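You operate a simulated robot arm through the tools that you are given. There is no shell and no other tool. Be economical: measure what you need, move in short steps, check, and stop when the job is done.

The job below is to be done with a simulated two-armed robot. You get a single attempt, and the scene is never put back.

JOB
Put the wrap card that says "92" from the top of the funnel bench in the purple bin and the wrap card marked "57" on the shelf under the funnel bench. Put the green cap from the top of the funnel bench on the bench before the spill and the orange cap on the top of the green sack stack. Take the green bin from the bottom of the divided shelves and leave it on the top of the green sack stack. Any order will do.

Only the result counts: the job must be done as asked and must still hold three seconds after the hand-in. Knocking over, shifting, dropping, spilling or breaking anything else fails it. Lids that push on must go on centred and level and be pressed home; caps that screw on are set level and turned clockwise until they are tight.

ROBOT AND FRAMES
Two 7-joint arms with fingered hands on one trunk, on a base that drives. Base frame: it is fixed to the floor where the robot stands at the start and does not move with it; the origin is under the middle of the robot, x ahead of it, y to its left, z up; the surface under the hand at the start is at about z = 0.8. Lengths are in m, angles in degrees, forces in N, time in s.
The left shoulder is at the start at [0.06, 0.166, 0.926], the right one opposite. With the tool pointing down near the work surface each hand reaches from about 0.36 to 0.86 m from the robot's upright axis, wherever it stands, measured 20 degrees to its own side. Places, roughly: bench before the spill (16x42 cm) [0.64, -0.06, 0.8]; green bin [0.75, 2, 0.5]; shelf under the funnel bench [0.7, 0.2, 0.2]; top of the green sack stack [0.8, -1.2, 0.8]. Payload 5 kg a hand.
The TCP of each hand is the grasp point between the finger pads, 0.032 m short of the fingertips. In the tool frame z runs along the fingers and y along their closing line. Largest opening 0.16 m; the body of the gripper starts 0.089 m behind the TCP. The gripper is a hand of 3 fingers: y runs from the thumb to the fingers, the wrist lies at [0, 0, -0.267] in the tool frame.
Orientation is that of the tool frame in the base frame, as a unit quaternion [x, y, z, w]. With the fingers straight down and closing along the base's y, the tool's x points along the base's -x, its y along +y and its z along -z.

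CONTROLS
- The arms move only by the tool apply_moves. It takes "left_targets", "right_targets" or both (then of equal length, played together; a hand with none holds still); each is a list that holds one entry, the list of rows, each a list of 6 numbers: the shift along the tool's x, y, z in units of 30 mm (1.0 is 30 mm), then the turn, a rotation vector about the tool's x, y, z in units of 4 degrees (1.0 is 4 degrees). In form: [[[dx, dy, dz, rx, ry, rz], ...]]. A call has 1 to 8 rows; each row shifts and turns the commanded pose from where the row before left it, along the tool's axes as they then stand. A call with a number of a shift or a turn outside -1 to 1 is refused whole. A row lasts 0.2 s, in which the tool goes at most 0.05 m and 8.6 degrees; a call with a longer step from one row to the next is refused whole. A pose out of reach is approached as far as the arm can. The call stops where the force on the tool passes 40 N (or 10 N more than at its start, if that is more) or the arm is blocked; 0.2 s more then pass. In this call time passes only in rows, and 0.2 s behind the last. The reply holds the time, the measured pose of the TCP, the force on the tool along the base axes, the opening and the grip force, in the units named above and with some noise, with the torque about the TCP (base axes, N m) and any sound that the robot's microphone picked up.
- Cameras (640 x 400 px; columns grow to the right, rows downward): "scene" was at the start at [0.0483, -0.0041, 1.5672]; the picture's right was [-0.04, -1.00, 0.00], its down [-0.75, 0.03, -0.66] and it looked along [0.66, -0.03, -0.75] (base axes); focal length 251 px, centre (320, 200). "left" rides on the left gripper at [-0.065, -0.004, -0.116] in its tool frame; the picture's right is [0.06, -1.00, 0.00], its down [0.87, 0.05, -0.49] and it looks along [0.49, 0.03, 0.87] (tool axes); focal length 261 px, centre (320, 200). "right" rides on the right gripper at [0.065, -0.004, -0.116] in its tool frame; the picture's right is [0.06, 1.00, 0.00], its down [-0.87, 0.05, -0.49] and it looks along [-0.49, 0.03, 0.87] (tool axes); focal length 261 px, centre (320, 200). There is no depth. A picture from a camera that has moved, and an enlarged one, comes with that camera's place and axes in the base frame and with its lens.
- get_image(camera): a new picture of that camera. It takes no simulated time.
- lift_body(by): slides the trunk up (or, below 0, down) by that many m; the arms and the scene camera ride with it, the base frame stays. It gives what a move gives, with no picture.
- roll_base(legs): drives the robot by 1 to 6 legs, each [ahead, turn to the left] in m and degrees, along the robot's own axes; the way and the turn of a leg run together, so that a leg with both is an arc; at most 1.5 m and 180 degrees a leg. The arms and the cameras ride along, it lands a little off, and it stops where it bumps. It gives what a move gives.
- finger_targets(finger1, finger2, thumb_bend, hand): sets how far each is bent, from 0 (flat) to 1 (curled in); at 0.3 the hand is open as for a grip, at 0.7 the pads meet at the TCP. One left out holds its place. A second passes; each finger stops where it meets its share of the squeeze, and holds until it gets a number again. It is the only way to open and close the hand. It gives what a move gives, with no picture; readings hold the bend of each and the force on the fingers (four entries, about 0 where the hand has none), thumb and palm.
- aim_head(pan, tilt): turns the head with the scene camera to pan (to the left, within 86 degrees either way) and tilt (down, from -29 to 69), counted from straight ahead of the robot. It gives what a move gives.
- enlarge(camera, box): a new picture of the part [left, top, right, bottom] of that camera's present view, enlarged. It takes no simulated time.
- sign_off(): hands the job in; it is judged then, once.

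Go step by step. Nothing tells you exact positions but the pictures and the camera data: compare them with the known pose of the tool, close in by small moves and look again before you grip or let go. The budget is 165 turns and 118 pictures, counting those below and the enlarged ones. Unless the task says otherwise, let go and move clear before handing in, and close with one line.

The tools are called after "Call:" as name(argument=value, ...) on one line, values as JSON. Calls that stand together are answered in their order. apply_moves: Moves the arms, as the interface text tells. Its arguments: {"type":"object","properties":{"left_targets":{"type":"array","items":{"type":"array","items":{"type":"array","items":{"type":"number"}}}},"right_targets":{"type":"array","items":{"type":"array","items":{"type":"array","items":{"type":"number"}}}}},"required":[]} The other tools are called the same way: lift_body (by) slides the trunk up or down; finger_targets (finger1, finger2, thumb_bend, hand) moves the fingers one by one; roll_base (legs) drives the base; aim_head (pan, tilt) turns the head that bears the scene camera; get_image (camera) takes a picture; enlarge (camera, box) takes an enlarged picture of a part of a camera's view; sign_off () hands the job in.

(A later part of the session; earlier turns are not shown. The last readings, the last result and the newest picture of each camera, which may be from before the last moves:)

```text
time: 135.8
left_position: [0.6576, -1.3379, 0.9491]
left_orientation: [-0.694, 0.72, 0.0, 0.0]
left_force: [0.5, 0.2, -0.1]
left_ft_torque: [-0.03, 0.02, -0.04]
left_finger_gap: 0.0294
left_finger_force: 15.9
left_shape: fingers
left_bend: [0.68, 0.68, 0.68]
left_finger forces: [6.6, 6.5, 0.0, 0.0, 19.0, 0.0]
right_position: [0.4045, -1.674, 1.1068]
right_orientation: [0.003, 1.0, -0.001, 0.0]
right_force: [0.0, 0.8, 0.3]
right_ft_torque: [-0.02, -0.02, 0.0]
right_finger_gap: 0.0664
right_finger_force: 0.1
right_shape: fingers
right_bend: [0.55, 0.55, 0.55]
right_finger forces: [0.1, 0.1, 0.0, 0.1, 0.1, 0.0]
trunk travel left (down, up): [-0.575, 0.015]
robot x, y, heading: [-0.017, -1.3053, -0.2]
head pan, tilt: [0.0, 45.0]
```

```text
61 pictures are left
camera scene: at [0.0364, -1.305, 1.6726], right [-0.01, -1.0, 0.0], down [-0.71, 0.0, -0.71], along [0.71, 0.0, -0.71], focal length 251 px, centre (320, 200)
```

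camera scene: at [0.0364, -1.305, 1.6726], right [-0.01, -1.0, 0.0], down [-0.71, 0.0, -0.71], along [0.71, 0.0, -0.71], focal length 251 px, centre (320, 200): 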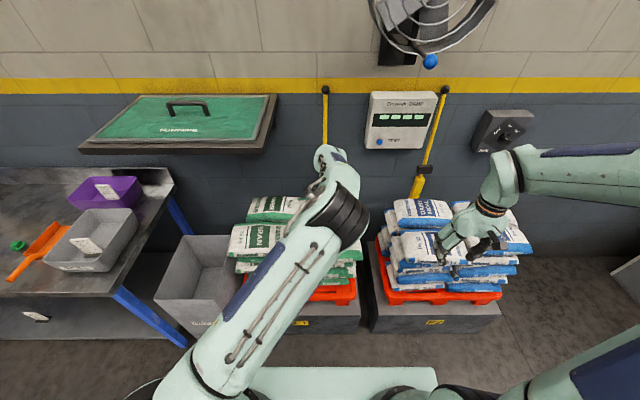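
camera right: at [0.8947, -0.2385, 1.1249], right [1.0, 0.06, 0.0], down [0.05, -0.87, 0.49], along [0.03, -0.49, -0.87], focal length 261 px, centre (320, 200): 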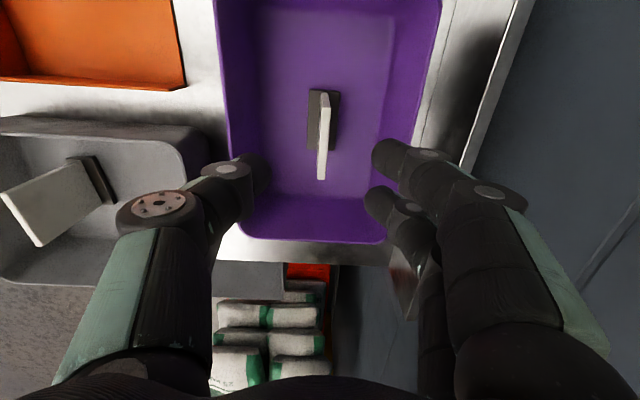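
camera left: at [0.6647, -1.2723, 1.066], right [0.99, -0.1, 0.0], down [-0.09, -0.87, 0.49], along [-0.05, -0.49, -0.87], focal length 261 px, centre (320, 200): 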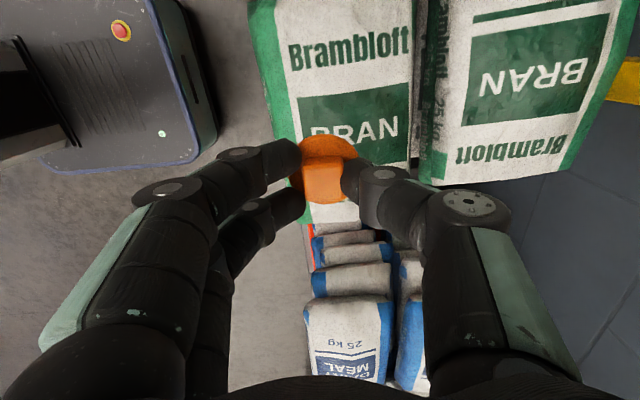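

Call:
apply_moves(left_targets=[[[0, -0.5, 0.5, 0, 0, 0], [0, 0, 0.8, 0, 0, 0], [0, 0, 0.8, 0, 0, 0], [0, 0, 0.5, 0, 0, 0]]])

Call:
get_image(camera="left")

```text
time: 136.8
left_position: [0.6693, -1.341, 0.8693]
left_orientation: [-0.693, 0.721, 0.0, 0.0]
left_force: [0.6, -0.4, -1.1]
left_ft_torque: [-0.01, 0.01, -0.01]
left_finger_gap: 0.029
left_finger_force: 16.1
left_shape: fingers
left_bend: [0.68, 0.68, 0.68]
left_finger forces: [6.7, 6.7, 0.0, 0.1, 18.9, 0.1]
right_position: [0.4043, -1.6716, 1.106]
right_orientation: [0.002, 1.0, -0.001, 0.0]
right_force: [0.3, 0.1, -0.5]
right_ft_torque: [0.01, -0.02, 0.01]
right_finger_gap: 0.0667
right_finger_force: 0.1
right_shape: fingers
right_bend: [0.55, 0.55, 0.55]
right_finger forces: [0.0, 0.0, 0.0, 0.0, 0.1, 0.0]
trunk travel left (down, up): [-0.575, 0.015]
robot x, y, heading: [-0.016, -1.3049, -0.2]
head pan, tilt: [0.0, 45.0]
```

```text
60 pictures are left
camera left: at [0.6766, -1.2764, 0.9859], right [0.99, -0.1, 0.0], down [-0.09, -0.87, 0.49], along [-0.05, -0.49, -0.87], focal length 261 px, centre (320, 200)
```

left: 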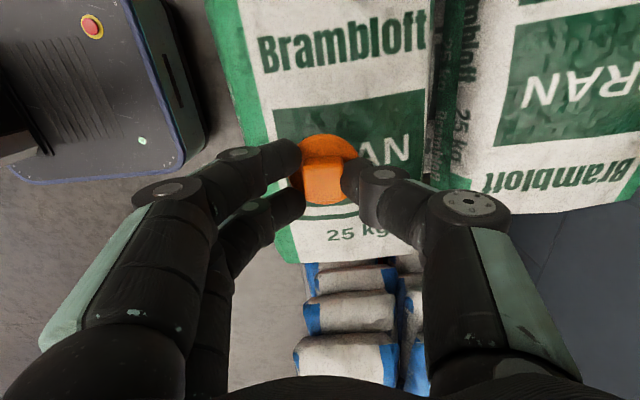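

Call:
apply_moves(left_targets=[[[0, -0.35, 0.3, 0, 0, 0], [0, 0, 0.2, 0, 0, 0]]])

Call:
apply_moves(left_targets=[[[0, 0, 0.13, 0, 0, 0]]])

Call:
apply_moves(left_targets=[[[0, 0, 0.13, 0, 0, 0]]])

```text
time: 137.4
left_position: [0.6792, -1.3403, 0.8564]
left_orientation: [-0.693, 0.721, 0.0, 0.0]
left_force: [-0.4, 0.9, -1.1]
left_ft_torque: [0.0, 0.01, -0.02]
left_finger_gap: 0.0292
left_finger_force: 16.8
left_shape: fingers
left_bend: [0.68, 0.68, 0.68]
left_finger forces: [6.8, 6.8, 0.1, 0.0, 18.9, 0.0]
right_position: [0.4041, -1.6717, 1.1072]
right_orientation: [0.004, 1.0, -0.001, 0.0]
right_force: [-0.7, -0.1, 0.2]
right_ft_torque: [0.01, -0.01, 0.04]
right_finger_gap: 0.0667
right_finger_force: 0.0
right_shape: fingers
right_bend: [0.55, 0.55, 0.55]
right_finger forces: [0.0, 0.0, 0.0, 0.0, 0.0, 0.0]
trunk travel left (down, up): [-0.575, 0.015]
robot x, y, heading: [-0.0153, -1.3004, -0.2]
head pan, tilt: [0.0, 45.0]
```

```text
time: 137.8
left_position: [0.6792, -1.3417, 0.8518]
left_orientation: [-0.693, 0.721, 0.0, 0.0]
left_force: [1.0, 0.4, -0.2]
left_ft_torque: [-0.03, -0.02, -0.01]
left_finger_gap: 0.0294
left_finger_force: 15.9
left_shape: fingers
left_bend: [0.68, 0.68, 0.68]
left_finger forces: [6.8, 6.7, 0.0, 0.0, 18.8, 0.1]
right_position: [0.4057, -1.6732, 1.1072]
right_orientation: [0.003, 1.0, 0.0, 0.0]
right_force: [0.0, -0.4, -0.5]
right_ft_torque: [-0.01, -0.02, -0.03]
right_finger_gap: 0.067
right_finger_force: 0.1
right_shape: fingers
right_bend: [0.55, 0.55, 0.55]
right_finger forces: [0.0, 0.0, 0.0, 0.0, 0.0, 0.0]
trunk travel left (down, up): [-0.575, 0.015]
robot x, y, heading: [-0.0164, -1.3031, -0.4]
head pan, tilt: [0.0, 45.0]
```

```text
time: 138.2
left_position: [0.6783, -1.3408, 0.8508]
left_orientation: [-0.693, 0.721, 0.0, 0.0]
left_force: [0.3, -0.4, -0.5]
left_ft_torque: [0.01, -0.02, 0.02]
left_finger_gap: 0.0297
left_finger_force: 16.4
left_shape: fingers
left_bend: [0.68, 0.68, 0.68]
left_finger forces: [6.8, 6.7, 0.1, 0.1, 18.9, 0.0]
right_position: [0.4057, -1.6723, 1.1072]
right_orientation: [0.002, 1.0, 0.0, 0.0]
right_force: [0.6, -0.1, 0.4]
right_ft_torque: [-0.01, 0.01, -0.01]
right_finger_gap: 0.0668
right_finger_force: 0.1
right_shape: fingers
right_bend: [0.55, 0.55, 0.55]
right_finger forces: [0.0, 0.1, 0.1, 0.1, 0.1, 0.0]
trunk travel left (down, up): [-0.575, 0.015]
robot x, y, heading: [-0.0167, -1.3069, -0.5]
head pan, tilt: [0.0, 45.0]
```

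Call:
apply_moves(left_targets=[[[0, 0, 0.15, 0, 0, 0]]])

Call:
apply_moves(left_targets=[[[0, 0, 0.15, 0, 0, 0]]])

Call:
get_image(camera="left")

```text
time: 138.6
left_position: [0.6784, -1.3392, 0.8454]
left_orientation: [-0.693, 0.721, 0.0, 0.0]
left_force: [0.1, 0.9, 0.9]
left_ft_torque: [0.02, -0.01, 0.01]
left_finger_gap: 0.0289
left_finger_force: 16.5
left_shape: fingers
left_bend: [0.68, 0.68, 0.68]
left_finger forces: [6.8, 6.7, 0.0, 0.0, 18.9, 0.0]
right_position: [0.405, -1.672, 1.1077]
right_orientation: [0.003, 1.0, 0.0, 0.0]
right_force: [0.1, 0.0, -0.1]
right_ft_torque: [0.02, 0.03, -0.02]
right_finger_gap: 0.0668
right_finger_force: 0.2
right_shape: fingers
right_bend: [0.55, 0.55, 0.55]
right_finger forces: [0.1, 0.0, 0.1, 0.0, 0.0, 0.1]
trunk travel left (down, up): [-0.575, 0.015]
robot x, y, heading: [-0.0169, -1.3039, -0.5]
head pan, tilt: [0.0, 45.0]
```

```text
time: 139.0
left_position: [0.6788, -1.3405, 0.8413]
left_orientation: [-0.693, 0.721, 0.0, -0.001]
left_force: [-0.3, 0.5, -0.3]
left_ft_torque: [-0.01, -0.01, 0.02]
left_finger_gap: 0.0293
left_finger_force: 16.9
left_shape: fingers
left_bend: [0.68, 0.68, 0.68]
left_finger forces: [6.8, 6.6, 0.0, 0.1, 18.9, 0.1]
right_position: [0.4054, -1.6725, 1.1074]
right_orientation: [0.003, 1.0, 0.0, 0.0]
right_force: [-0.6, 0.4, 1.0]
right_ft_torque: [-0.03, 0.0, -0.01]
right_finger_gap: 0.0667
right_finger_force: 0.0
right_shape: fingers
right_bend: [0.55, 0.55, 0.55]
right_finger forces: [0.1, 0.0, 0.0, 0.1, 0.0, 0.0]
trunk travel left (down, up): [-0.575, 0.015]
robot x, y, heading: [-0.0148, -1.3062, -0.6]
head pan, tilt: [0.0, 45.0]
```

```text
59 pictures are left
camera left: at [0.6865, -1.2753, 0.9586], right [0.99, -0.1, 0.0], down [-0.09, -0.87, 0.49], along [-0.05, -0.49, -0.87], focal length 261 px, centre (320, 200)
```

left: 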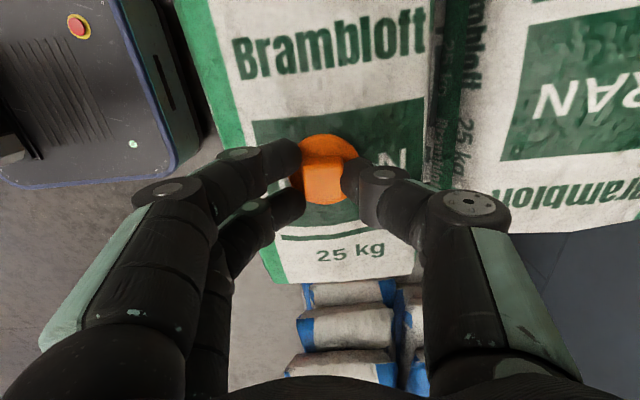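

Call:
apply_moves(left_targets=[[[0, 0, 0.13, 0, 0, 0]]])

Call:
apply_moves(left_targets=[[[0, 0, 0.13, 0, 0, 0]]])

Call:
apply_moves(left_targets=[[[0, 0, 0.13, 0, 0, 0]]])

```text
time: 139.4
left_position: [0.6792, -1.3394, 0.8373]
left_orientation: [-0.693, 0.721, 0.0, 0.0]
left_force: [0.0, 0.5, 0.7]
left_ft_torque: [0.0, 0.02, -0.01]
left_finger_gap: 0.0294
left_finger_force: 16.4
left_shape: fingers
left_bend: [0.68, 0.68, 0.68]
left_finger forces: [6.8, 6.7, 0.1, 0.0, 18.7, 0.0]
right_position: [0.4039, -1.672, 1.1065]
right_orientation: [0.002, 1.0, -0.001, 0.001]
right_force: [0.0, -0.8, -0.9]
right_ft_torque: [0.03, 0.01, -0.03]
right_finger_gap: 0.0667
right_finger_force: 0.0
right_shape: fingers
right_bend: [0.55, 0.55, 0.55]
right_finger forces: [0.0, 0.1, 0.0, 0.1, 0.1, 0.0]
trunk travel left (down, up): [-0.575, 0.015]
robot x, y, heading: [-0.0119, -1.3004, -0.4]
head pan, tilt: [0.0, 45.0]
```

```text
time: 139.8
left_position: [0.6783, -1.339, 0.8336]
left_orientation: [-0.693, 0.721, 0.0, 0.0]
left_force: [-0.4, -0.2, -1.0]
left_ft_torque: [0.02, 0.01, 0.03]
left_finger_gap: 0.0291
left_finger_force: 16.2
left_shape: fingers
left_bend: [0.68, 0.68, 0.68]
left_finger forces: [6.8, 6.7, 0.0, 0.0, 18.8, 0.0]
right_position: [0.4054, -1.6717, 1.1074]
right_orientation: [0.003, 1.0, 0.001, -0.001]
right_force: [-0.5, -1.4, -0.2]
right_ft_torque: [0.0, 0.0, -0.03]
right_finger_gap: 0.0668
right_finger_force: 0.1
right_shape: fingers
right_bend: [0.55, 0.55, 0.55]
right_finger forces: [0.0, 0.0, 0.0, 0.0, 0.0, 0.0]
trunk travel left (down, up): [-0.575, 0.015]
robot x, y, heading: [-0.0154, -1.3085, -0.2]
head pan, tilt: [0.0, 45.0]
```

```text
time: 140.2
left_position: [0.679, -1.3408, 0.8285]
left_orientation: [-0.692, 0.722, 0.0, 0.0]
left_force: [-0.1, 0.0, -0.4]
left_ft_torque: [0.0, -0.02, 0.01]
left_finger_gap: 0.0289
left_finger_force: 16.1
left_shape: fingers
left_bend: [0.68, 0.68, 0.68]
left_finger forces: [6.8, 6.6, 0.0, 0.0, 18.7, 0.1]
right_position: [0.4051, -1.6727, 1.1064]
right_orientation: [0.003, 1.0, 0.001, 0.0]
right_force: [0.3, 0.1, -0.4]
right_ft_torque: [-0.02, -0.02, 0.01]
right_finger_gap: 0.0671
right_finger_force: 0.0
right_shape: fingers
right_bend: [0.55, 0.55, 0.55]
right_finger forces: [0.0, 0.0, 0.0, 0.0, 0.0, 0.0]
trunk travel left (down, up): [-0.575, 0.015]
robot x, y, heading: [-0.0182, -1.3012, -0.4]
head pan, tilt: [0.0, 45.0]
```

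Call:
apply_moves(left_targets=[[[0, 0, 0.14, 0, 0, 0]]])

Call:
apply_moves(left_targets=[[[0, 0, 0.14, 0, 0, 0]]])

Call:
apply_moves(left_targets=[[[0, 0, 0.14, 0, 0, 0]]])

Call:
get_image(camera="left")

```text
time: 140.6
left_position: [0.6788, -1.3403, 0.8262]
left_orientation: [-0.692, 0.722, 0.0, 0.0]
left_force: [-0.1, 0.0, 0.7]
left_ft_torque: [0.03, 0.02, -0.02]
left_finger_gap: 0.029
left_finger_force: 16.7
left_shape: fingers
left_bend: [0.68, 0.68, 0.68]
left_finger forces: [6.8, 6.7, 0.0, 0.0, 18.7, 0.0]
right_position: [0.4037, -1.673, 1.1073]
right_orientation: [0.002, 1.0, 0.0, 0.0]
right_force: [0.0, -0.5, -0.4]
right_ft_torque: [0.0, 0.02, 0.06]
right_finger_gap: 0.0667
right_finger_force: 0.0
right_shape: fingers
right_bend: [0.55, 0.55, 0.55]
right_finger forces: [0.0, 0.0, 0.0, 0.0, 0.0, 0.0]
trunk travel left (down, up): [-0.575, 0.015]
robot x, y, heading: [-0.0162, -1.3012, -0.1]
head pan, tilt: [0.0, 45.0]
```

```text
time: 141.0
left_position: [0.6805, -1.3404, 0.8232]
left_orientation: [-0.693, 0.721, -0.001, 0.001]
left_force: [-1.6, 0.3, 17.8]
left_ft_torque: [-0.06, 0.2, -0.01]
left_finger_gap: 0.0292
left_finger_force: 24.3
left_shape: fingers
left_bend: [0.68, 0.68, 0.68]
left_finger forces: [10.3, 10.7, 0.0, 0.0, 27.3, 0.0]
right_position: [0.4042, -1.6724, 1.1087]
right_orientation: [0.003, 1.0, 0.0, 0.001]
right_force: [-0.2, 0.0, 0.7]
right_ft_torque: [0.0, 0.0, 0.0]
right_finger_gap: 0.0666
right_finger_force: 0.2
right_shape: fingers
right_bend: [0.55, 0.55, 0.55]
right_finger forces: [0.0, 0.0, 0.0, 0.1, 0.0, 0.0]
trunk travel left (down, up): [-0.575, 0.015]
robot x, y, heading: [-0.0123, -1.3058, -0.2]
head pan, tilt: [0.0, 45.0]
```

```text
time: 141.5
left_position: [0.6809, -1.3407, 0.824]
left_orientation: [-0.693, 0.721, -0.004, 0.003]
left_force: [-6.8, 1.5, 23.4]
left_ft_torque: [0.07, 0.47, -0.02]
left_finger_gap: 0.0295
left_finger_force: 27.9
left_shape: fingers
left_bend: [0.69, 0.69, 0.69]
left_finger forces: [16.0, 14.8, 0.1, 0.0, 24.9, 0.0]
right_position: [0.4054, -1.6718, 1.1073]
right_orientation: [0.002, 1.0, 0.0, 0.002]
right_force: [-0.1, 0.5, 0.4]
right_ft_torque: [0.0, 0.01, 0.05]
right_finger_gap: 0.0669
right_finger_force: 0.0
right_shape: fingers
right_bend: [0.55, 0.55, 0.55]
right_finger forces: [0.0, 0.1, 0.0, 0.0, 0.1, 0.0]
trunk travel left (down, up): [-0.575, 0.015]
robot x, y, heading: [-0.0165, -1.3044, -0.4]
head pan, tilt: [0.0, 45.0]
stopped in row 1 (left hand): the force on the tool passed its limit at 42 N (the readings are from after the stop); the commanded pose is now the measured one
```

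```text
58 pictures are left
camera left: at [0.6876, -1.275, 0.9397], right [0.99, -0.1, 0.01], down [-0.09, -0.86, 0.49], along [-0.04, -0.49, -0.87], focal length 261 px, centre (320, 200)
```

left: 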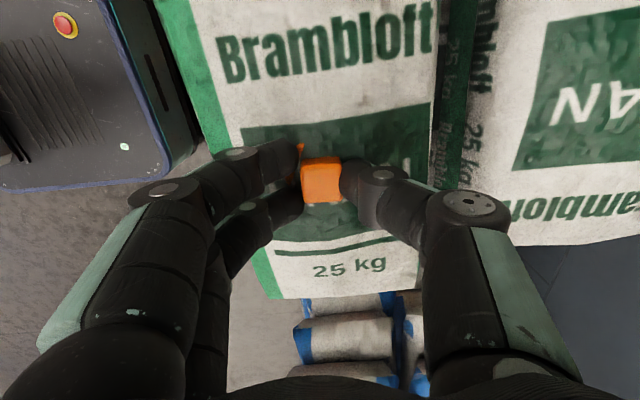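

The cap is seated on the sack, so I release and rise.

Call:
finger_targets(hand="left", finger1=0.55, finger2=0.55, thumb_bend=0.55)

Call:
apply_moves(left_targets=[[[0, 0, -0.6, 0, 0, 0], [0, 0, -1, 0, 0, 0], [0, 0, -1, 0, 0, 0], [0, 0, -1, 0, 0, 0], [0, 0, -1, 0, 0, 0], [0, 0, -1, 0, 0, 0]]])

Call:
get_image(camera="left")

```text
time: 142.5
left_position: [0.6806, -1.3403, 0.8192]
left_orientation: [-0.692, 0.722, -0.002, 0.002]
left_force: [-0.6, 0.7, 1.7]
left_ft_torque: [0.02, 0.1, -0.01]
left_finger_gap: 0.0678
left_finger_force: 1.1
left_shape: fingers
left_bend: [0.55, 0.55, 0.55]
left_finger forces: [1.2, 1.1, 0.0, 0.0, 0.1, 0.0]
right_position: [0.4043, -1.6729, 1.1069]
right_orientation: [0.003, 1.0, 0.0, 0.0]
right_force: [0.4, 0.6, -0.3]
right_ft_torque: [0.0, -0.02, -0.01]
right_finger_gap: 0.0666
right_finger_force: 0.1
right_shape: fingers
right_bend: [0.55, 0.55, 0.55]
right_finger forces: [0.1, 0.1, 0.0, 0.1, 0.0, 0.1]
trunk travel left (down, up): [-0.575, 0.015]
robot x, y, heading: [-0.0147, -1.3028, -0.2]
head pan, tilt: [0.0, 45.0]
```

```text
time: 143.9
left_position: [0.6784, -1.3395, 0.988]
left_orientation: [-0.693, 0.721, -0.004, 0.001]
left_force: [-0.1, -0.5, -0.6]
left_ft_torque: [-0.01, -0.01, 0.01]
left_finger_gap: 0.0667
left_finger_force: 0.0
left_shape: fingers
left_bend: [0.55, 0.55, 0.55]
left_finger forces: [0.0, 0.1, 0.0, 0.1, 0.0, 0.1]
right_position: [0.405, -1.6725, 1.1071]
right_orientation: [0.003, 1.0, 0.0, 0.001]
right_force: [0.1, -0.1, 0.1]
right_ft_torque: [-0.04, -0.03, -0.03]
right_finger_gap: 0.0667
right_finger_force: 0.0
right_shape: fingers
right_bend: [0.55, 0.55, 0.55]
right_finger forces: [0.1, 0.1, 0.1, 0.1, 0.0, 0.1]
trunk travel left (down, up): [-0.575, 0.015]
robot x, y, heading: [-0.0175, -1.301, -0.2]
head pan, tilt: [0.0, 45.0]
```

```text
57 pictures are left
camera left: at [0.685, -1.2753, 1.1049], right [0.99, -0.1, 0.01], down [-0.09, -0.87, 0.49], along [-0.04, -0.49, -0.87], focal length 261 px, centre (320, 200)
```

left: 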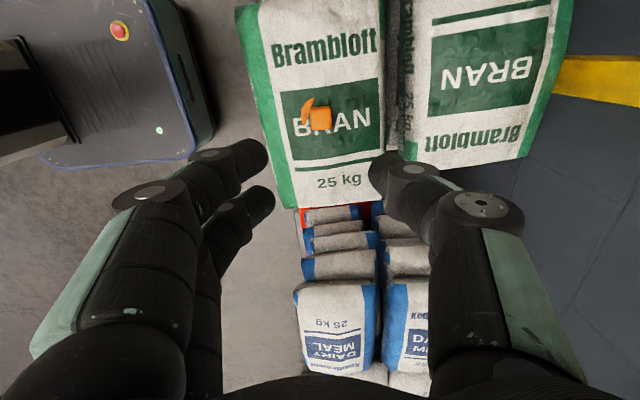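

Call:
enlarge(camera="left", box=[260, 70, 380, 150])

```text
5.00 times, centred on (320, 110) of left
camera zoom: at [0.685, -1.2753, 1.1049], right [0.99, -0.1, 0.01], down [-0.09, -0.87, 0.49], along [-0.04, -0.49, -0.87], focal length 1303 px, centre (320, 650)
```

zoom: 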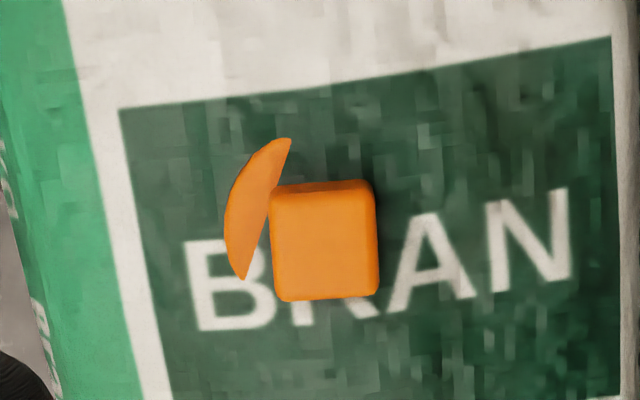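

The cap rests on the sack. Next I back out, tuck the left hand, and drive to the divided shelves around y = 2.

Call:
roll_base(legs=[[-0.5, 0]])

Call:
apply_moves(left_targets=[[[-1, 0.8, 0, 0, 0, 0], [-1, 0.8, 0, 0, 0, 0], [-1, 0.8, 0, 0, 0, 0], [-1, 0.8, 0, 0, 0, 0], [-1, 0.8, 0, 0, 0, 0], [-1, 0.8, 0, 0, 0, 0], [-1, 0.8, 0, 0, 0, 0], [-1, 0.8, 0, 0, 0, 0]]])

Call:
roll_base(legs=[[0, 90], [1.5, 0], [1.5, 0], [0.2, 0], [0, -90]])

Call:
aim_head(pan=0, tilt=35)

Call:
get_image(camera="scene")

```text
time: 146.9
left_position: [0.1779, -1.3376, 0.9879]
left_orientation: [-0.692, 0.722, -0.002, 0.001]
left_force: [-0.4, 0.0, 0.1]
left_ft_torque: [0.02, 0.0, 0.0]
left_finger_gap: 0.0669
left_finger_force: 0.1
left_shape: fingers
left_bend: [0.55, 0.55, 0.55]
left_finger forces: [0.1, 0.0, 0.1, 0.0, 0.0, 0.2]
right_position: [-0.0954, -1.67, 1.1072]
right_orientation: [0.002, 1.0, 0.001, 0.0]
right_force: [-0.4, -0.6, -0.5]
right_ft_torque: [-0.01, -0.01, -0.02]
right_finger_gap: 0.0667
right_finger_force: 0.1
right_shape: fingers
right_bend: [0.55, 0.55, 0.55]
right_finger forces: [0.1, 0.0, 0.0, 0.0, 0.0, 0.0]
trunk travel left (down, up): [-0.575, 0.015]
robot x, y, heading: [-0.5124, -1.3006, 0.0]
head pan, tilt: [0.0, 45.0]
```

```text
time: 148.7
left_position: [-0.0045, -1.0904, 0.9819]
left_orientation: [-0.693, 0.721, -0.004, 0.001]
left_force: [-0.6, 0.0, -0.1]
left_ft_torque: [-0.03, 0.0, 0.02]
left_finger_gap: 0.0666
left_finger_force: 0.0
left_shape: fingers
left_bend: [0.55, 0.55, 0.55]
left_finger forces: [0.1, 0.0, 0.0, 0.0, 0.1, 0.0]
right_position: [-0.0951, -1.6691, 1.1065]
right_orientation: [0.002, 1.0, 0.0, -0.001]
right_force: [-0.1, -0.1, 0.3]
right_ft_torque: [-0.03, -0.01, -0.04]
right_finger_gap: 0.0666
right_finger_force: 0.1
right_shape: fingers
right_bend: [0.55, 0.55, 0.55]
right_finger forces: [0.0, 0.0, 0.0, 0.0, 0.0, 0.0]
trunk travel left (down, up): [-0.575, 0.015]
robot x, y, heading: [-0.5154, -1.3028, -0.3]
head pan, tilt: [0.0, 45.0]
```

```text
time: 172.1
left_position: [-0.0299, 2.0737, 0.9827]
left_orientation: [-0.697, 0.717, -0.003, 0.002]
left_force: [0.1, -0.3, 0.4]
left_ft_torque: [0.0, -0.04, -0.02]
left_finger_gap: 0.0671
left_finger_force: 0.0
left_shape: fingers
left_bend: [0.55, 0.55, 0.55]
left_finger forces: [0.0, 0.0, 0.1, 0.0, 0.0, 0.2]
right_position: [-0.1152, 1.4933, 1.1074]
right_orientation: [-0.005, 1.0, 0.0, 0.0]
right_force: [0.1, 0.1, -0.2]
right_ft_torque: [0.02, -0.01, -0.01]
right_finger_gap: 0.0666
right_finger_force: 0.1
right_shape: fingers
right_bend: [0.55, 0.55, 0.55]
right_finger forces: [0.0, 0.0, 0.0, 0.0, 0.0, 0.1]
trunk travel left (down, up): [-0.575, 0.015]
robot x, y, heading: [-0.5375, 1.8574, 0.7]
head pan, tilt: [0.0, 45.0]
```

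```text
time: 172.8
left_position: [-0.0301, 2.0746, 0.9829]
left_orientation: [-0.697, 0.717, -0.003, 0.003]
left_force: [0.0, 0.8, 1.0]
left_ft_torque: [0.02, 0.03, 0.05]
left_finger_gap: 0.0667
left_finger_force: 0.0
left_shape: fingers
left_bend: [0.55, 0.55, 0.55]
left_finger forces: [0.0, 0.0, 0.0, 0.0, 0.0, 0.0]
right_position: [-0.1149, 1.4941, 1.1063]
right_orientation: [-0.004, 1.0, 0.0, 0.0]
right_force: [0.1, 0.4, 0.4]
right_ft_torque: [0.03, -0.01, 0.02]
right_finger_gap: 0.0665
right_finger_force: 0.0
right_shape: fingers
right_bend: [0.55, 0.55, 0.55]
right_finger forces: [0.0, 0.0, 0.1, 0.1, 0.0, 0.0]
trunk travel left (down, up): [-0.575, 0.015]
robot x, y, heading: [-0.54, 1.8552, 0.6]
head pan, tilt: [0.0, 35.0]
```

```text
55 pictures are left
camera scene: at [-0.4823, 1.8556, 1.6873], right [0.01, -1.0, 0.0], down [-0.57, -0.01, -0.82], along [0.82, 0.01, -0.57], focal length 251 px, centre (320, 200)
```

scene: 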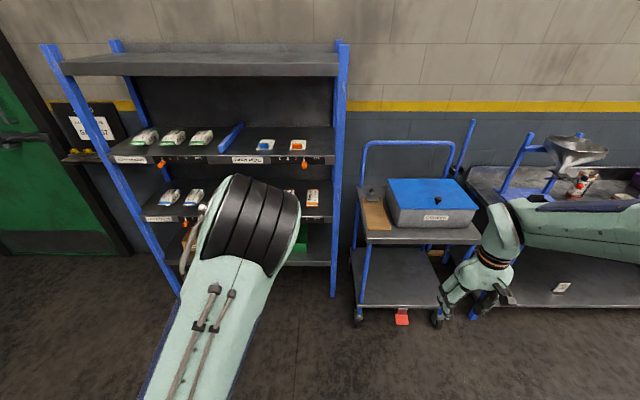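

The rack is right ahead, with something green on its bottom shelf behind my elbow. I lower the trunk to look.

Call:
lift_body(by=-0.4)

Call:
get_image(camera="scene")

```text
time: 176.6
left_position: [-0.0319, 2.0729, 0.5831]
left_orientation: [-0.697, 0.717, -0.003, 0.001]
left_force: [-0.3, -0.2, -0.5]
left_ft_torque: [-0.01, 0.03, -0.03]
left_finger_gap: 0.0669
left_finger_force: 0.0
left_shape: fingers
left_bend: [0.55, 0.55, 0.55]
left_finger forces: [0.0, 0.0, 0.1, 0.0, 0.1, 0.1]
right_position: [-0.116, 1.4924, 0.7069]
right_orientation: [-0.005, 1.0, 0.0, 0.0]
right_force: [-0.5, 0.3, 0.2]
right_ft_torque: [0.01, -0.01, 0.01]
right_finger_gap: 0.0664
right_finger_force: 0.1
right_shape: fingers
right_bend: [0.55, 0.55, 0.55]
right_finger forces: [0.0, 0.0, 0.1, 0.0, 0.0, 0.0]
trunk travel left (down, up): [-0.175, 0.415]
robot x, y, heading: [-0.5414, 1.8561, 0.5]
head pan, tilt: [0.0, 35.0]
```

```text
54 pictures are left
camera scene: at [-0.4824, 1.8556, 1.2874], right [0.01, -1.0, 0.0], down [-0.57, -0.01, -0.82], along [0.82, 0.01, -0.57], focal length 251 px, centre (320, 200)
```

scene: 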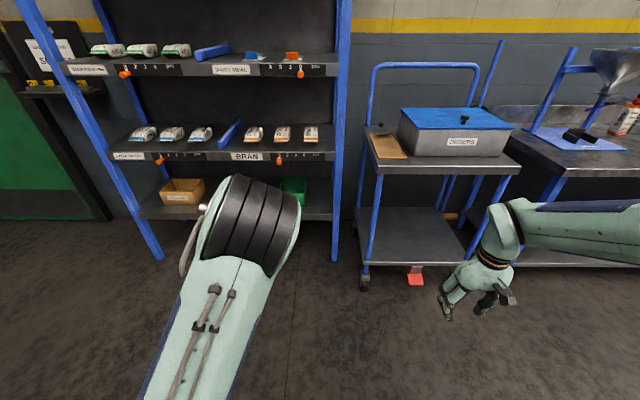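

My elbow hides the bin, so I stretch the left hand forward and low to drop the elbow.

Call:
apply_moves(left_targets=[[[0, -1, 0.8, 0, 0, 0], [0, -1, 0.8, 0, 0, 0], [0, -1, 0.8, 0, 0, 0], [0, -1, 0.8, 0, 0, 0], [0, -1, 0.8, 0, 0, 0], [0, -1, 0.8, 0, 0, 0], [0, -1, 0.8, 0, 0, 0], [0, -1, 0.8, 0, 0, 0]]])

Call:
get_image(camera="scene")

```text
time: 178.4
left_position: [0.2106, 2.0646, 0.3941]
left_orientation: [-0.697, 0.717, -0.003, 0.001]
left_force: [-0.6, -0.8, 0.6]
left_ft_torque: [0.01, -0.01, 0.03]
left_finger_gap: 0.0672
left_finger_force: 0.0
left_shape: fingers
left_bend: [0.55, 0.55, 0.55]
left_finger forces: [0.0, 0.0, 0.1, 0.0, 0.0, 0.0]
right_position: [-0.1154, 1.4932, 0.7079]
right_orientation: [-0.004, 1.0, 0.0, 0.0]
right_force: [-0.7, 0.1, 0.8]
right_ft_torque: [0.0, 0.0, -0.01]
right_finger_gap: 0.0665
right_finger_force: 0.1
right_shape: fingers
right_bend: [0.55, 0.55, 0.55]
right_finger forces: [0.0, 0.0, 0.0, 0.1, 0.0, 0.0]
trunk travel left (down, up): [-0.175, 0.415]
robot x, y, heading: [-0.5434, 1.8553, 0.7]
head pan, tilt: [0.0, 35.0]
```

```text
53 pictures are left
camera scene: at [-0.4825, 1.8555, 1.2874], right [0.01, -1.0, 0.0], down [-0.57, -0.01, -0.82], along [0.82, 0.01, -0.57], focal length 251 px, centre (320, 200)
```

scene: 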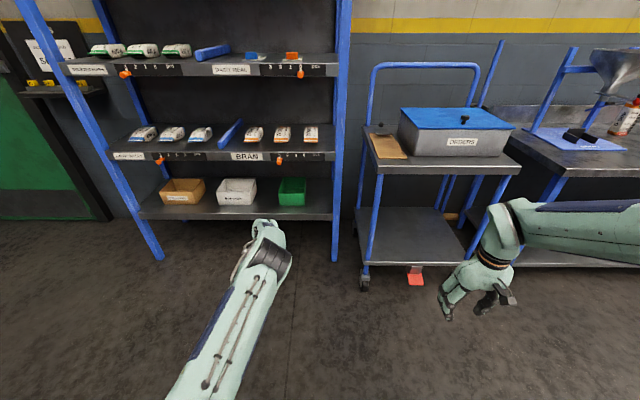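

Call:
enlarge(camera="scene", box=[140, 110, 360, 247])

```text
2.91 times, centred on (250, 178) of scene
camera zoom: at [-0.4825, 1.8555, 1.2874], right [0.01, -1.0, 0.0], down [-0.57, -0.01, -0.82], along [0.82, 0.01, -0.57], focal length 729 px, centre (524, 262)
```

zoom: 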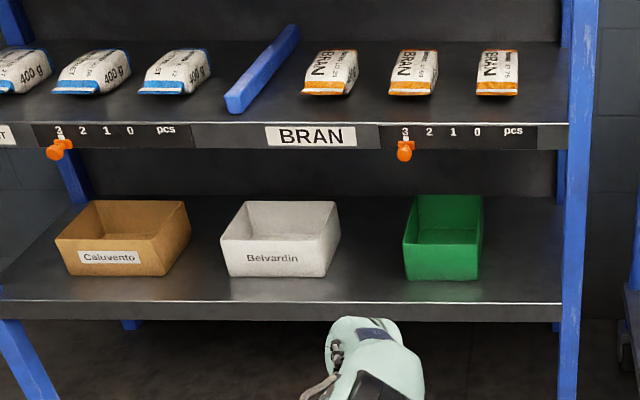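

The green bin sits at about x 0.66–0.83, y 2.024, z 0.45–0.54, and is about 0.15 m wide. I'll grip its sides from the front with the left hand, so I unwind its wrist, raise it and pitch it forward.

Call:
apply_moves(left_targets=[[[0, 0, 0, 0, 0, 1], [0, 0, 0, 0, 0, 1], [0, 0, 0, 0, 0, 1], [0, 0, 0, 0, 0, 1], [0, 0, 0, 0, 0, 1], [0, 0, 0, 0, 0, 1], [0, 0, 0, 0, 0, 1], [0, 0, 0, 0, 0, 1]]])

Call:
apply_moves(left_targets=[[[0, 0, 0, 0, 0, 1], [0, 0, 0, 0, 0, 1], [0, 0, 0, 0, 0, 1], [0, 0, 0, 0, 0, 1], [0, 0, 0, 0, 0, 1], [0, 0, 0, 0, 0, 1], [0, 0, 0, 0, 0, 1], [0, 0, 0, 0, 0, 1]]])

Call:
apply_moves(left_targets=[[[0, 0, 0, 0, 0, 1], [0, 0, 0, 0, 0, 1], [0, 0, 0, 0, 0, 1], [0, 0, 0, 0, 0, 1], [0, 0, 0, 0, 0, 1], [0, 0, 0, 0, 0, 1]]])

Call:
apply_moves(left_targets=[[[-0.7, 0, -0.8, 0, 0, 0], [-0.7, 0, -0.8, 0, 0, 0], [-0.7, 0, -0.8, 0, 0, 0], [-0.7, 0, -0.8, 0, 0, 0], [-0.7, 0, -0.8, 0, 0, 0], [-0.7, 0, -0.8, 0, 0, 0]]])

Call:
finger_targets(hand="left", finger1=0.2, finger2=0.2, thumb_bend=0.2)

```text
time: 180.2
left_position: [0.2104, 2.0664, 0.3937]
left_orientation: [-0.472, 0.882, -0.003, 0.002]
left_force: [0.9, 0.1, 1.3]
left_ft_torque: [0.0, -0.03, 0.02]
left_finger_gap: 0.0668
left_finger_force: 0.0
left_shape: fingers
left_bend: [0.55, 0.55, 0.55]
left_finger forces: [0.0, 0.0, 0.0, 0.1, 0.1, 0.0]
right_position: [-0.1147, 1.4942, 0.7079]
right_orientation: [-0.005, 1.0, 0.0, 0.0]
right_force: [-0.8, 0.5, 0.2]
right_ft_torque: [0.02, -0.04, 0.0]
right_finger_gap: 0.0668
right_finger_force: 0.0
right_shape: fingers
right_bend: [0.55, 0.55, 0.55]
right_finger forces: [0.0, 0.1, 0.1, 0.0, 0.0, 0.0]
trunk travel left (down, up): [-0.175, 0.415]
robot x, y, heading: [-0.54, 1.8508, 0.6]
head pan, tilt: [0.0, 35.0]
```

```text
time: 182.0
left_position: [0.2099, 2.0666, 0.3931]
left_orientation: [-0.211, 0.977, -0.001, 0.003]
left_force: [-0.7, -1.2, -0.3]
left_ft_torque: [0.0, 0.03, -0.02]
left_finger_gap: 0.067
left_finger_force: 0.1
left_shape: fingers
left_bend: [0.55, 0.55, 0.55]
left_finger forces: [0.1, 0.1, 0.0, 0.0, 0.1, 0.0]
right_position: [-0.1159, 1.4939, 0.7058]
right_orientation: [-0.005, 1.0, 0.0, 0.0]
right_force: [0.5, 0.1, -0.7]
right_ft_torque: [-0.02, -0.03, 0.01]
right_finger_gap: 0.0664
right_finger_force: 0.0
right_shape: fingers
right_bend: [0.55, 0.55, 0.55]
right_finger forces: [0.1, 0.1, 0.1, 0.1, 0.0, 0.0]
trunk travel left (down, up): [-0.175, 0.415]
robot x, y, heading: [-0.5423, 1.8591, 0.3]
head pan, tilt: [0.0, 35.0]
```

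```text
time: 183.4
left_position: [0.211, 2.066, 0.3924]
left_orientation: [-0.004, 1.0, -0.001, 0.004]
left_force: [0.9, 0.1, 0.5]
left_ft_torque: [0.0, 0.01, -0.02]
left_finger_gap: 0.0667
left_finger_force: 0.0
left_shape: fingers
left_bend: [0.55, 0.55, 0.55]
left_finger forces: [0.0, 0.1, 0.0, 0.1, 0.0, 0.0]
right_position: [-0.1153, 1.4938, 0.7068]
right_orientation: [-0.004, 1.0, -0.001, 0.0]
right_force: [0.0, -0.4, 0.5]
right_ft_torque: [0.03, -0.03, -0.02]
right_finger_gap: 0.0668
right_finger_force: 0.0
right_shape: fingers
right_bend: [0.55, 0.55, 0.55]
right_finger forces: [0.1, 0.0, 0.0, 0.0, 0.0, 0.0]
trunk travel left (down, up): [-0.175, 0.415]
robot x, y, heading: [-0.541, 1.8555, 0.8]
head pan, tilt: [0.0, 35.0]
```

```text
time: 184.8
left_position: [0.2755, 2.0394, 0.5308]
left_orientation: [-0.004, 1.0, 0.0, 0.004]
left_force: [-0.5, -0.8, -0.7]
left_ft_torque: [0.03, -0.03, -0.01]
left_finger_gap: 0.0671
left_finger_force: 0.0
left_shape: fingers
left_bend: [0.55, 0.55, 0.55]
left_finger forces: [0.0, 0.0, 0.0, 0.0, 0.0, 0.0]
left hand out of reach, approached as far as the arm can: row 4, 5, 6
right_position: [-0.1163, 1.4933, 0.7062]
right_orientation: [-0.003, 1.0, 0.001, 0.001]
right_force: [-0.2, -0.2, 0.0]
right_ft_torque: [0.02, -0.06, 0.0]
right_finger_gap: 0.0668
right_finger_force: 0.0
right_shape: fingers
right_bend: [0.55, 0.55, 0.55]
right_finger forces: [0.1, 0.0, 0.1, 0.0, 0.0, 0.0]
trunk travel left (down, up): [-0.175, 0.415]
robot x, y, heading: [-0.5403, 1.8572, 0.5]
head pan, tilt: [0.0, 35.0]
```

```text
time: 185.8
left_position: [0.2768, 2.0389, 0.5296]
left_orientation: [-0.004, 1.0, -0.001, 0.002]
left_force: [-0.3, -0.4, -0.2]
left_ft_torque: [-0.01, 0.05, 0.06]
left_finger_gap: 0.1926
left_finger_force: 0.0
left_shape: fingers
left_bend: [0.2, 0.2, 0.2]
left_finger forces: [0.1, 0.1, 0.0, 0.0, 0.0, 0.0]
right_position: [-0.1149, 1.4927, 0.7075]
right_orientation: [-0.004, 1.0, 0.0, 0.0]
right_force: [0.1, 0.3, 0.2]
right_ft_torque: [-0.03, 0.01, 0.0]
right_finger_gap: 0.0666
right_finger_force: 0.1
right_shape: fingers
right_bend: [0.55, 0.55, 0.55]
right_finger forces: [0.0, 0.1, 0.0, 0.0, 0.1, 0.0]
trunk travel left (down, up): [-0.175, 0.415]
robot x, y, heading: [-0.5393, 1.8535, 0.6]
head pan, tilt: [0.0, 35.0]
```

The arm straightened again. I bend it by moving down and slightly in.

Call:
apply_moves(left_targets=[[[-0.05, 0, 0.95, 0, 0, 0], [0, 0, 1, 0, 0, 0], [0.05, 0, 1, 0, 0, 0], [0.15, 0, 1, 0, 0, 0], [0.25, 0, 1, 0, 0, 0], [0.4, 0, 0.9, 0, 0, 0], [0.6, 0, 0.6, 0, 0, 0], [0.7, 0, 0.5, 0, 0, 0]]])

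```text
time: 187.6
left_position: [0.2135, 2.0355, 0.3186]
left_orientation: [-0.003, 1.0, -0.001, 0.004]
left_force: [-0.9, -0.5, -0.7]
left_ft_torque: [0.01, 0.0, 0.01]
left_finger_gap: 0.1928
left_finger_force: 0.1
left_shape: fingers
left_bend: [0.2, 0.2, 0.2]
left_finger forces: [0.0, 0.1, 0.0, 0.0, 0.1, 0.1]
right_position: [-0.1157, 1.4933, 0.7074]
right_orientation: [-0.004, 1.0, 0.0, 0.0]
right_force: [0.9, -0.6, 0.4]
right_ft_torque: [0.01, 0.0, 0.01]
right_finger_gap: 0.0666
right_finger_force: 0.1
right_shape: fingers
right_bend: [0.55, 0.55, 0.55]
right_finger forces: [0.1, 0.1, 0.0, 0.0, 0.1, 0.0]
trunk travel left (down, up): [-0.175, 0.415]
robot x, y, heading: [-0.5392, 1.8583, 0.5]
head pan, tilt: [0.0, 35.0]
```

Call:
apply_moves(left_targets=[[[0, 0, 0, 0, -1, 0], [0, 0, 0, 0, -1, 0], [0, 0, 0, 0, -1, 0], [0, 0, 0, 0, -1, 0], [0, 0, 0, 0, -1, 0], [0, 0, 0, 0, -1, 0], [0, 0, 0, 0, -1, 0], [0, 0, 0, 0, -1, 0]]])

Call:
apply_moves(left_targets=[[[0, 0, 0, 0, -1, 0], [0, 0, 0, 0, -1, 0], [0, 0, 0, 0, -1, 0], [0, 0, 0, 0, -1, 0], [0, 0, 0, 0, -1, 0], [0, 0, 0, 0, -1, 0], [0, 0, 0, 0, -1, 0], [0, 0, 0, 0, -1, 0]]])

Call:
get_image(camera="scene")

```text
time: 189.4
left_position: [0.2131, 2.036, 0.3202]
left_orientation: [-0.004, 0.96, 0.0, 0.279]
left_force: [-0.1, 0.3, -0.7]
left_ft_torque: [0.02, -0.01, 0.0]
left_finger_gap: 0.1929
left_finger_force: 0.0
left_shape: fingers
left_bend: [0.2, 0.2, 0.2]
left_finger forces: [0.0, 0.0, 0.0, 0.0, 0.1, 0.0]
right_position: [-0.1156, 1.493, 0.7064]
right_orientation: [-0.004, 1.0, 0.0, 0.0]
right_force: [-0.7, -0.4, -0.3]
right_ft_torque: [0.02, 0.03, 0.0]
right_finger_gap: 0.0668
right_finger_force: 0.0
right_shape: fingers
right_bend: [0.55, 0.55, 0.55]
right_finger forces: [0.1, 0.0, 0.1, 0.0, 0.0, 0.1]
trunk travel left (down, up): [-0.175, 0.415]
robot x, y, heading: [-0.5355, 1.8577, 0.3]
head pan, tilt: [0.0, 35.0]
```

```text
time: 191.2
left_position: [0.2134, 2.0375, 0.3216]
left_orientation: [-0.002, 0.846, 0.001, 0.533]
left_force: [0.4, -0.3, -0.4]
left_ft_torque: [0.0, 0.02, -0.03]
left_finger_gap: 0.1928
left_finger_force: 0.0
left_shape: fingers
left_bend: [0.2, 0.2, 0.2]
left_finger forces: [0.1, 0.0, 0.0, 0.0, 0.0, 0.0]
right_position: [-0.116, 1.4949, 0.7074]
right_orientation: [-0.004, 1.0, -0.001, 0.0]
right_force: [0.6, -0.3, 0.6]
right_ft_torque: [0.05, 0.0, 0.02]
right_finger_gap: 0.0666
right_finger_force: 0.1
right_shape: fingers
right_bend: [0.55, 0.55, 0.55]
right_finger forces: [0.0, 0.1, 0.0, 0.0, 0.1, 0.1]
trunk travel left (down, up): [-0.175, 0.415]
robot x, y, heading: [-0.5409, 1.8534, 0.4]
head pan, tilt: [0.0, 35.0]
```

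```text
51 pictures are left
camera scene: at [-0.4824, 1.8555, 1.2874], right [0.01, -1.0, 0.0], down [-0.57, -0.01, -0.82], along [0.82, 0.01, -0.57], focal length 251 px, centre (320, 200)
```

scene: 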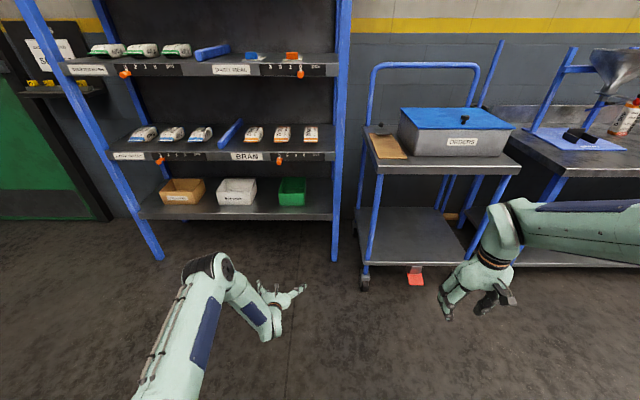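

The pitch works. I add a bit more pitch and raise to grasp height in front of the shelf.

Call:
apply_moves(left_targets=[[[0, 0, 0, 0, -1, 0], [0, 0, 0, 0, -0.9, 0]]])

Call:
apply_moves(left_targets=[[[-0.96, -0.06, 0.19, 0, 0, 0], [-0.96, -0.06, 0.19, 0, 0, 0], [-0.96, -0.06, 0.19, 0, 0, 0], [-0.96, -0.06, 0.19, 0, 0, 0], [-0.96, -0.06, 0.19, 0, 0, 0], [-0.96, -0.06, 0.19, 0, 0, 0], [-0.96, -0.06, 0.19, 0, 0, 0]]])

Call:
get_image(camera="left")

```text
time: 191.8
left_position: [0.2139, 2.0375, 0.3213]
left_orientation: [-0.004, 0.809, 0.002, 0.588]
left_force: [-0.3, 0.9, 1.2]
left_ft_torque: [-0.01, 0.01, 0.0]
left_finger_gap: 0.1928
left_finger_force: 0.0
left_shape: fingers
left_bend: [0.2, 0.2, 0.2]
left_finger forces: [0.0, 0.0, 0.1, 0.0, 0.0, 0.0]
right_position: [-0.1158, 1.4931, 0.7065]
right_orientation: [-0.004, 1.0, -0.001, 0.0]
right_force: [-0.5, -0.6, 0.1]
right_ft_torque: [0.0, -0.02, 0.0]
right_finger_gap: 0.0671
right_finger_force: 0.0
right_shape: fingers
right_bend: [0.55, 0.55, 0.55]
right_finger forces: [0.1, 0.0, 0.0, 0.1, 0.0, 0.1]
trunk travel left (down, up): [-0.175, 0.415]
robot x, y, heading: [-0.5417, 1.8528, 0.6]
head pan, tilt: [0.0, 35.0]
```

```text
time: 193.4
left_position: [0.3141, 2.027, 0.5004]
left_orientation: [-0.003, 0.81, 0.001, 0.587]
left_force: [0.2, -0.4, -0.2]
left_ft_torque: [-0.02, -0.03, 0.0]
left_finger_gap: 0.1928
left_finger_force: 0.1
left_shape: fingers
left_bend: [0.2, 0.2, 0.2]
left_finger forces: [0.1, 0.1, 0.0, 0.0, 0.0, 0.0]
right_position: [-0.1151, 1.4936, 0.7065]
right_orientation: [-0.004, 1.0, -0.001, 0.0]
right_force: [0.2, 0.2, 0.0]
right_ft_torque: [0.01, 0.02, 0.0]
right_finger_gap: 0.0667
right_finger_force: 0.1
right_shape: fingers
right_bend: [0.55, 0.55, 0.55]
right_finger forces: [0.0, 0.1, 0.1, 0.0, 0.0, 0.0]
trunk travel left (down, up): [-0.175, 0.415]
robot x, y, heading: [-0.5406, 1.8555, 0.2]
head pan, tilt: [0.0, 35.0]
```

```text
50 pictures are left
camera left: at [0.2255, 2.0232, 0.5994], right [-0.01, -1.0, -0.06], down [-0.74, 0.05, -0.67], along [0.68, 0.03, -0.74], focal length 261 px, centre (320, 200)
```

left: 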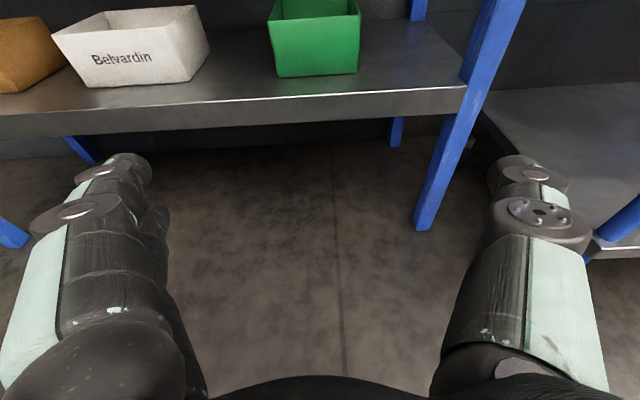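

The bin's front face is nearer x of about 0.71, and the shelf is at z of about 0.40. I roll forward 0.2 m and look again.

Call:
roll_base(legs=[[0.2, -0.5]])

Call:
get_image(camera="left")

Call:
get_image(camera="scene")

```text
time: 195.0
left_position: [0.5204, 2.0147, 0.501]
left_orientation: [0.002, 0.808, -0.002, 0.589]
left_force: [-1.0, 0.3, 0.0]
left_ft_torque: [0.01, 0.03, 0.01]
left_finger_gap: 0.1928
left_finger_force: 0.1
left_shape: fingers
left_bend: [0.2, 0.2, 0.2]
left_finger forces: [0.0, 0.0, 0.0, 0.0, 0.0, 0.0]
right_position: [0.0827, 1.487, 0.7077]
right_orientation: [0.003, 1.0, 0.0, 0.0]
right_force: [-0.5, 0.7, 0.6]
right_ft_torque: [-0.02, -0.01, 0.02]
right_finger_gap: 0.0667
right_finger_force: 0.0
right_shape: fingers
right_bend: [0.55, 0.55, 0.55]
right_finger forces: [0.0, 0.1, 0.0, 0.0, 0.0, 0.0]
trunk travel left (down, up): [-0.175, 0.415]
robot x, y, heading: [-0.3366, 1.8578, -0.6]
head pan, tilt: [0.0, 35.0]
```

```text
49 pictures are left
camera left: at [0.4316, 2.0121, 0.5992], right [-0.03, -1.0, -0.06], down [-0.74, 0.06, -0.67], along [0.68, 0.02, -0.74], focal length 261 px, centre (320, 200)
```

left: 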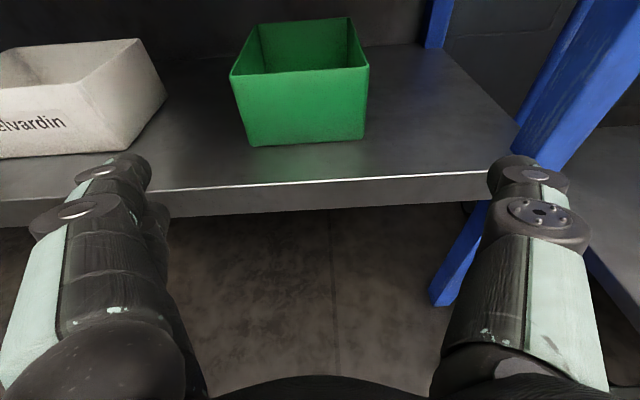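

```text
48 pictures are left
camera scene: at [-0.2786, 1.8551, 1.2873], right [-0.01, -1.0, 0.0], down [-0.57, 0.0, -0.82], along [0.82, -0.01, -0.57], focal length 251 px, centre (320, 200)
```

scene: 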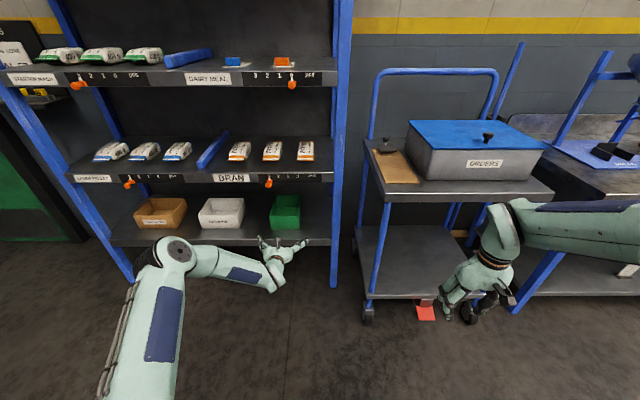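

The bin is refined to x 0.72–0.92, y 2.03, z 0.40–0.485. I align and lower a little, then roll in with the fingers either side.

Call:
apply_moves(left_targets=[[[0.6, 0.3, 0.2, 0, 0, 0], [0.6, 0.3, 0.2, 0, 0, 0]]])

Call:
roll_base(legs=[[0.14, 0.5]])

Call:
get_image(camera="left")

```text
time: 195.6
left_position: [0.5196, 2.0317, 0.4608]
left_orientation: [0.002, 0.809, -0.003, 0.587]
left_force: [0.5, -0.7, 0.3]
left_ft_torque: [0.01, 0.0, -0.02]
left_finger_gap: 0.1934
left_finger_force: 0.1
left_shape: fingers
left_bend: [0.2, 0.2, 0.2]
left_finger forces: [0.1, 0.0, 0.1, 0.0, 0.1, 0.0]
right_position: [0.0834, 1.4873, 0.707]
right_orientation: [0.004, 1.0, 0.0, 0.0]
right_force: [-0.4, 0.3, -0.1]
right_ft_torque: [0.0, 0.01, 0.03]
right_finger_gap: 0.0665
right_finger_force: 0.1
right_shape: fingers
right_bend: [0.55, 0.55, 0.55]
right_finger forces: [0.0, 0.0, 0.1, 0.0, 0.0, 0.0]
trunk travel left (down, up): [-0.175, 0.415]
robot x, y, heading: [-0.3356, 1.8577, -0.3]
head pan, tilt: [0.0, 35.0]
```

```text
time: 197.0
left_position: [0.6608, 2.0368, 0.4626]
left_orientation: [0.001, 0.809, -0.002, 0.588]
left_force: [0.2, 0.2, 0.0]
left_ft_torque: [0.0, 0.02, 0.01]
left_finger_gap: 0.1926
left_finger_force: 0.1
left_shape: fingers
left_bend: [0.2, 0.2, 0.2]
left_finger forces: [0.0, 0.1, 0.0, 0.0, 0.1, 0.1]
right_position: [0.2275, 1.4895, 0.7079]
right_orientation: [0.001, 1.0, 0.0, 0.0]
right_force: [0.0, 0.7, 0.1]
right_ft_torque: [0.01, -0.05, 0.0]
right_finger_gap: 0.0667
right_finger_force: 0.0
right_shape: fingers
right_bend: [0.55, 0.55, 0.55]
right_finger forces: [0.0, 0.0, 0.0, 0.0, 0.1, 0.1]
trunk travel left (down, up): [-0.175, 0.415]
robot x, y, heading: [-0.1959, 1.8557, 0.1]
head pan, tilt: [0.0, 35.0]
```

```text
47 pictures are left
camera left: at [0.5716, 2.0328, 0.5603], right [-0.02, -1.0, -0.06], down [-0.74, 0.05, -0.67], along [0.68, 0.03, -0.74], focal length 261 px, centre (320, 200)
```

left: 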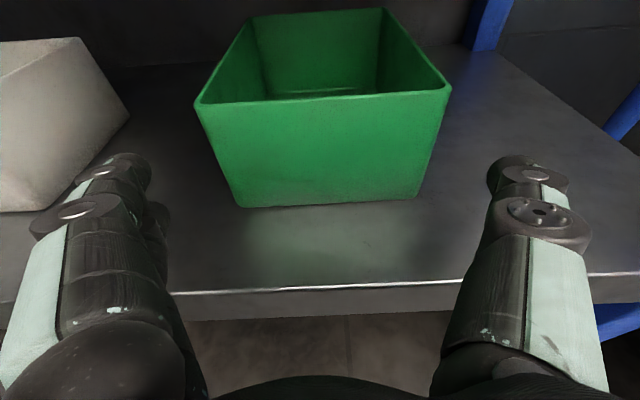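

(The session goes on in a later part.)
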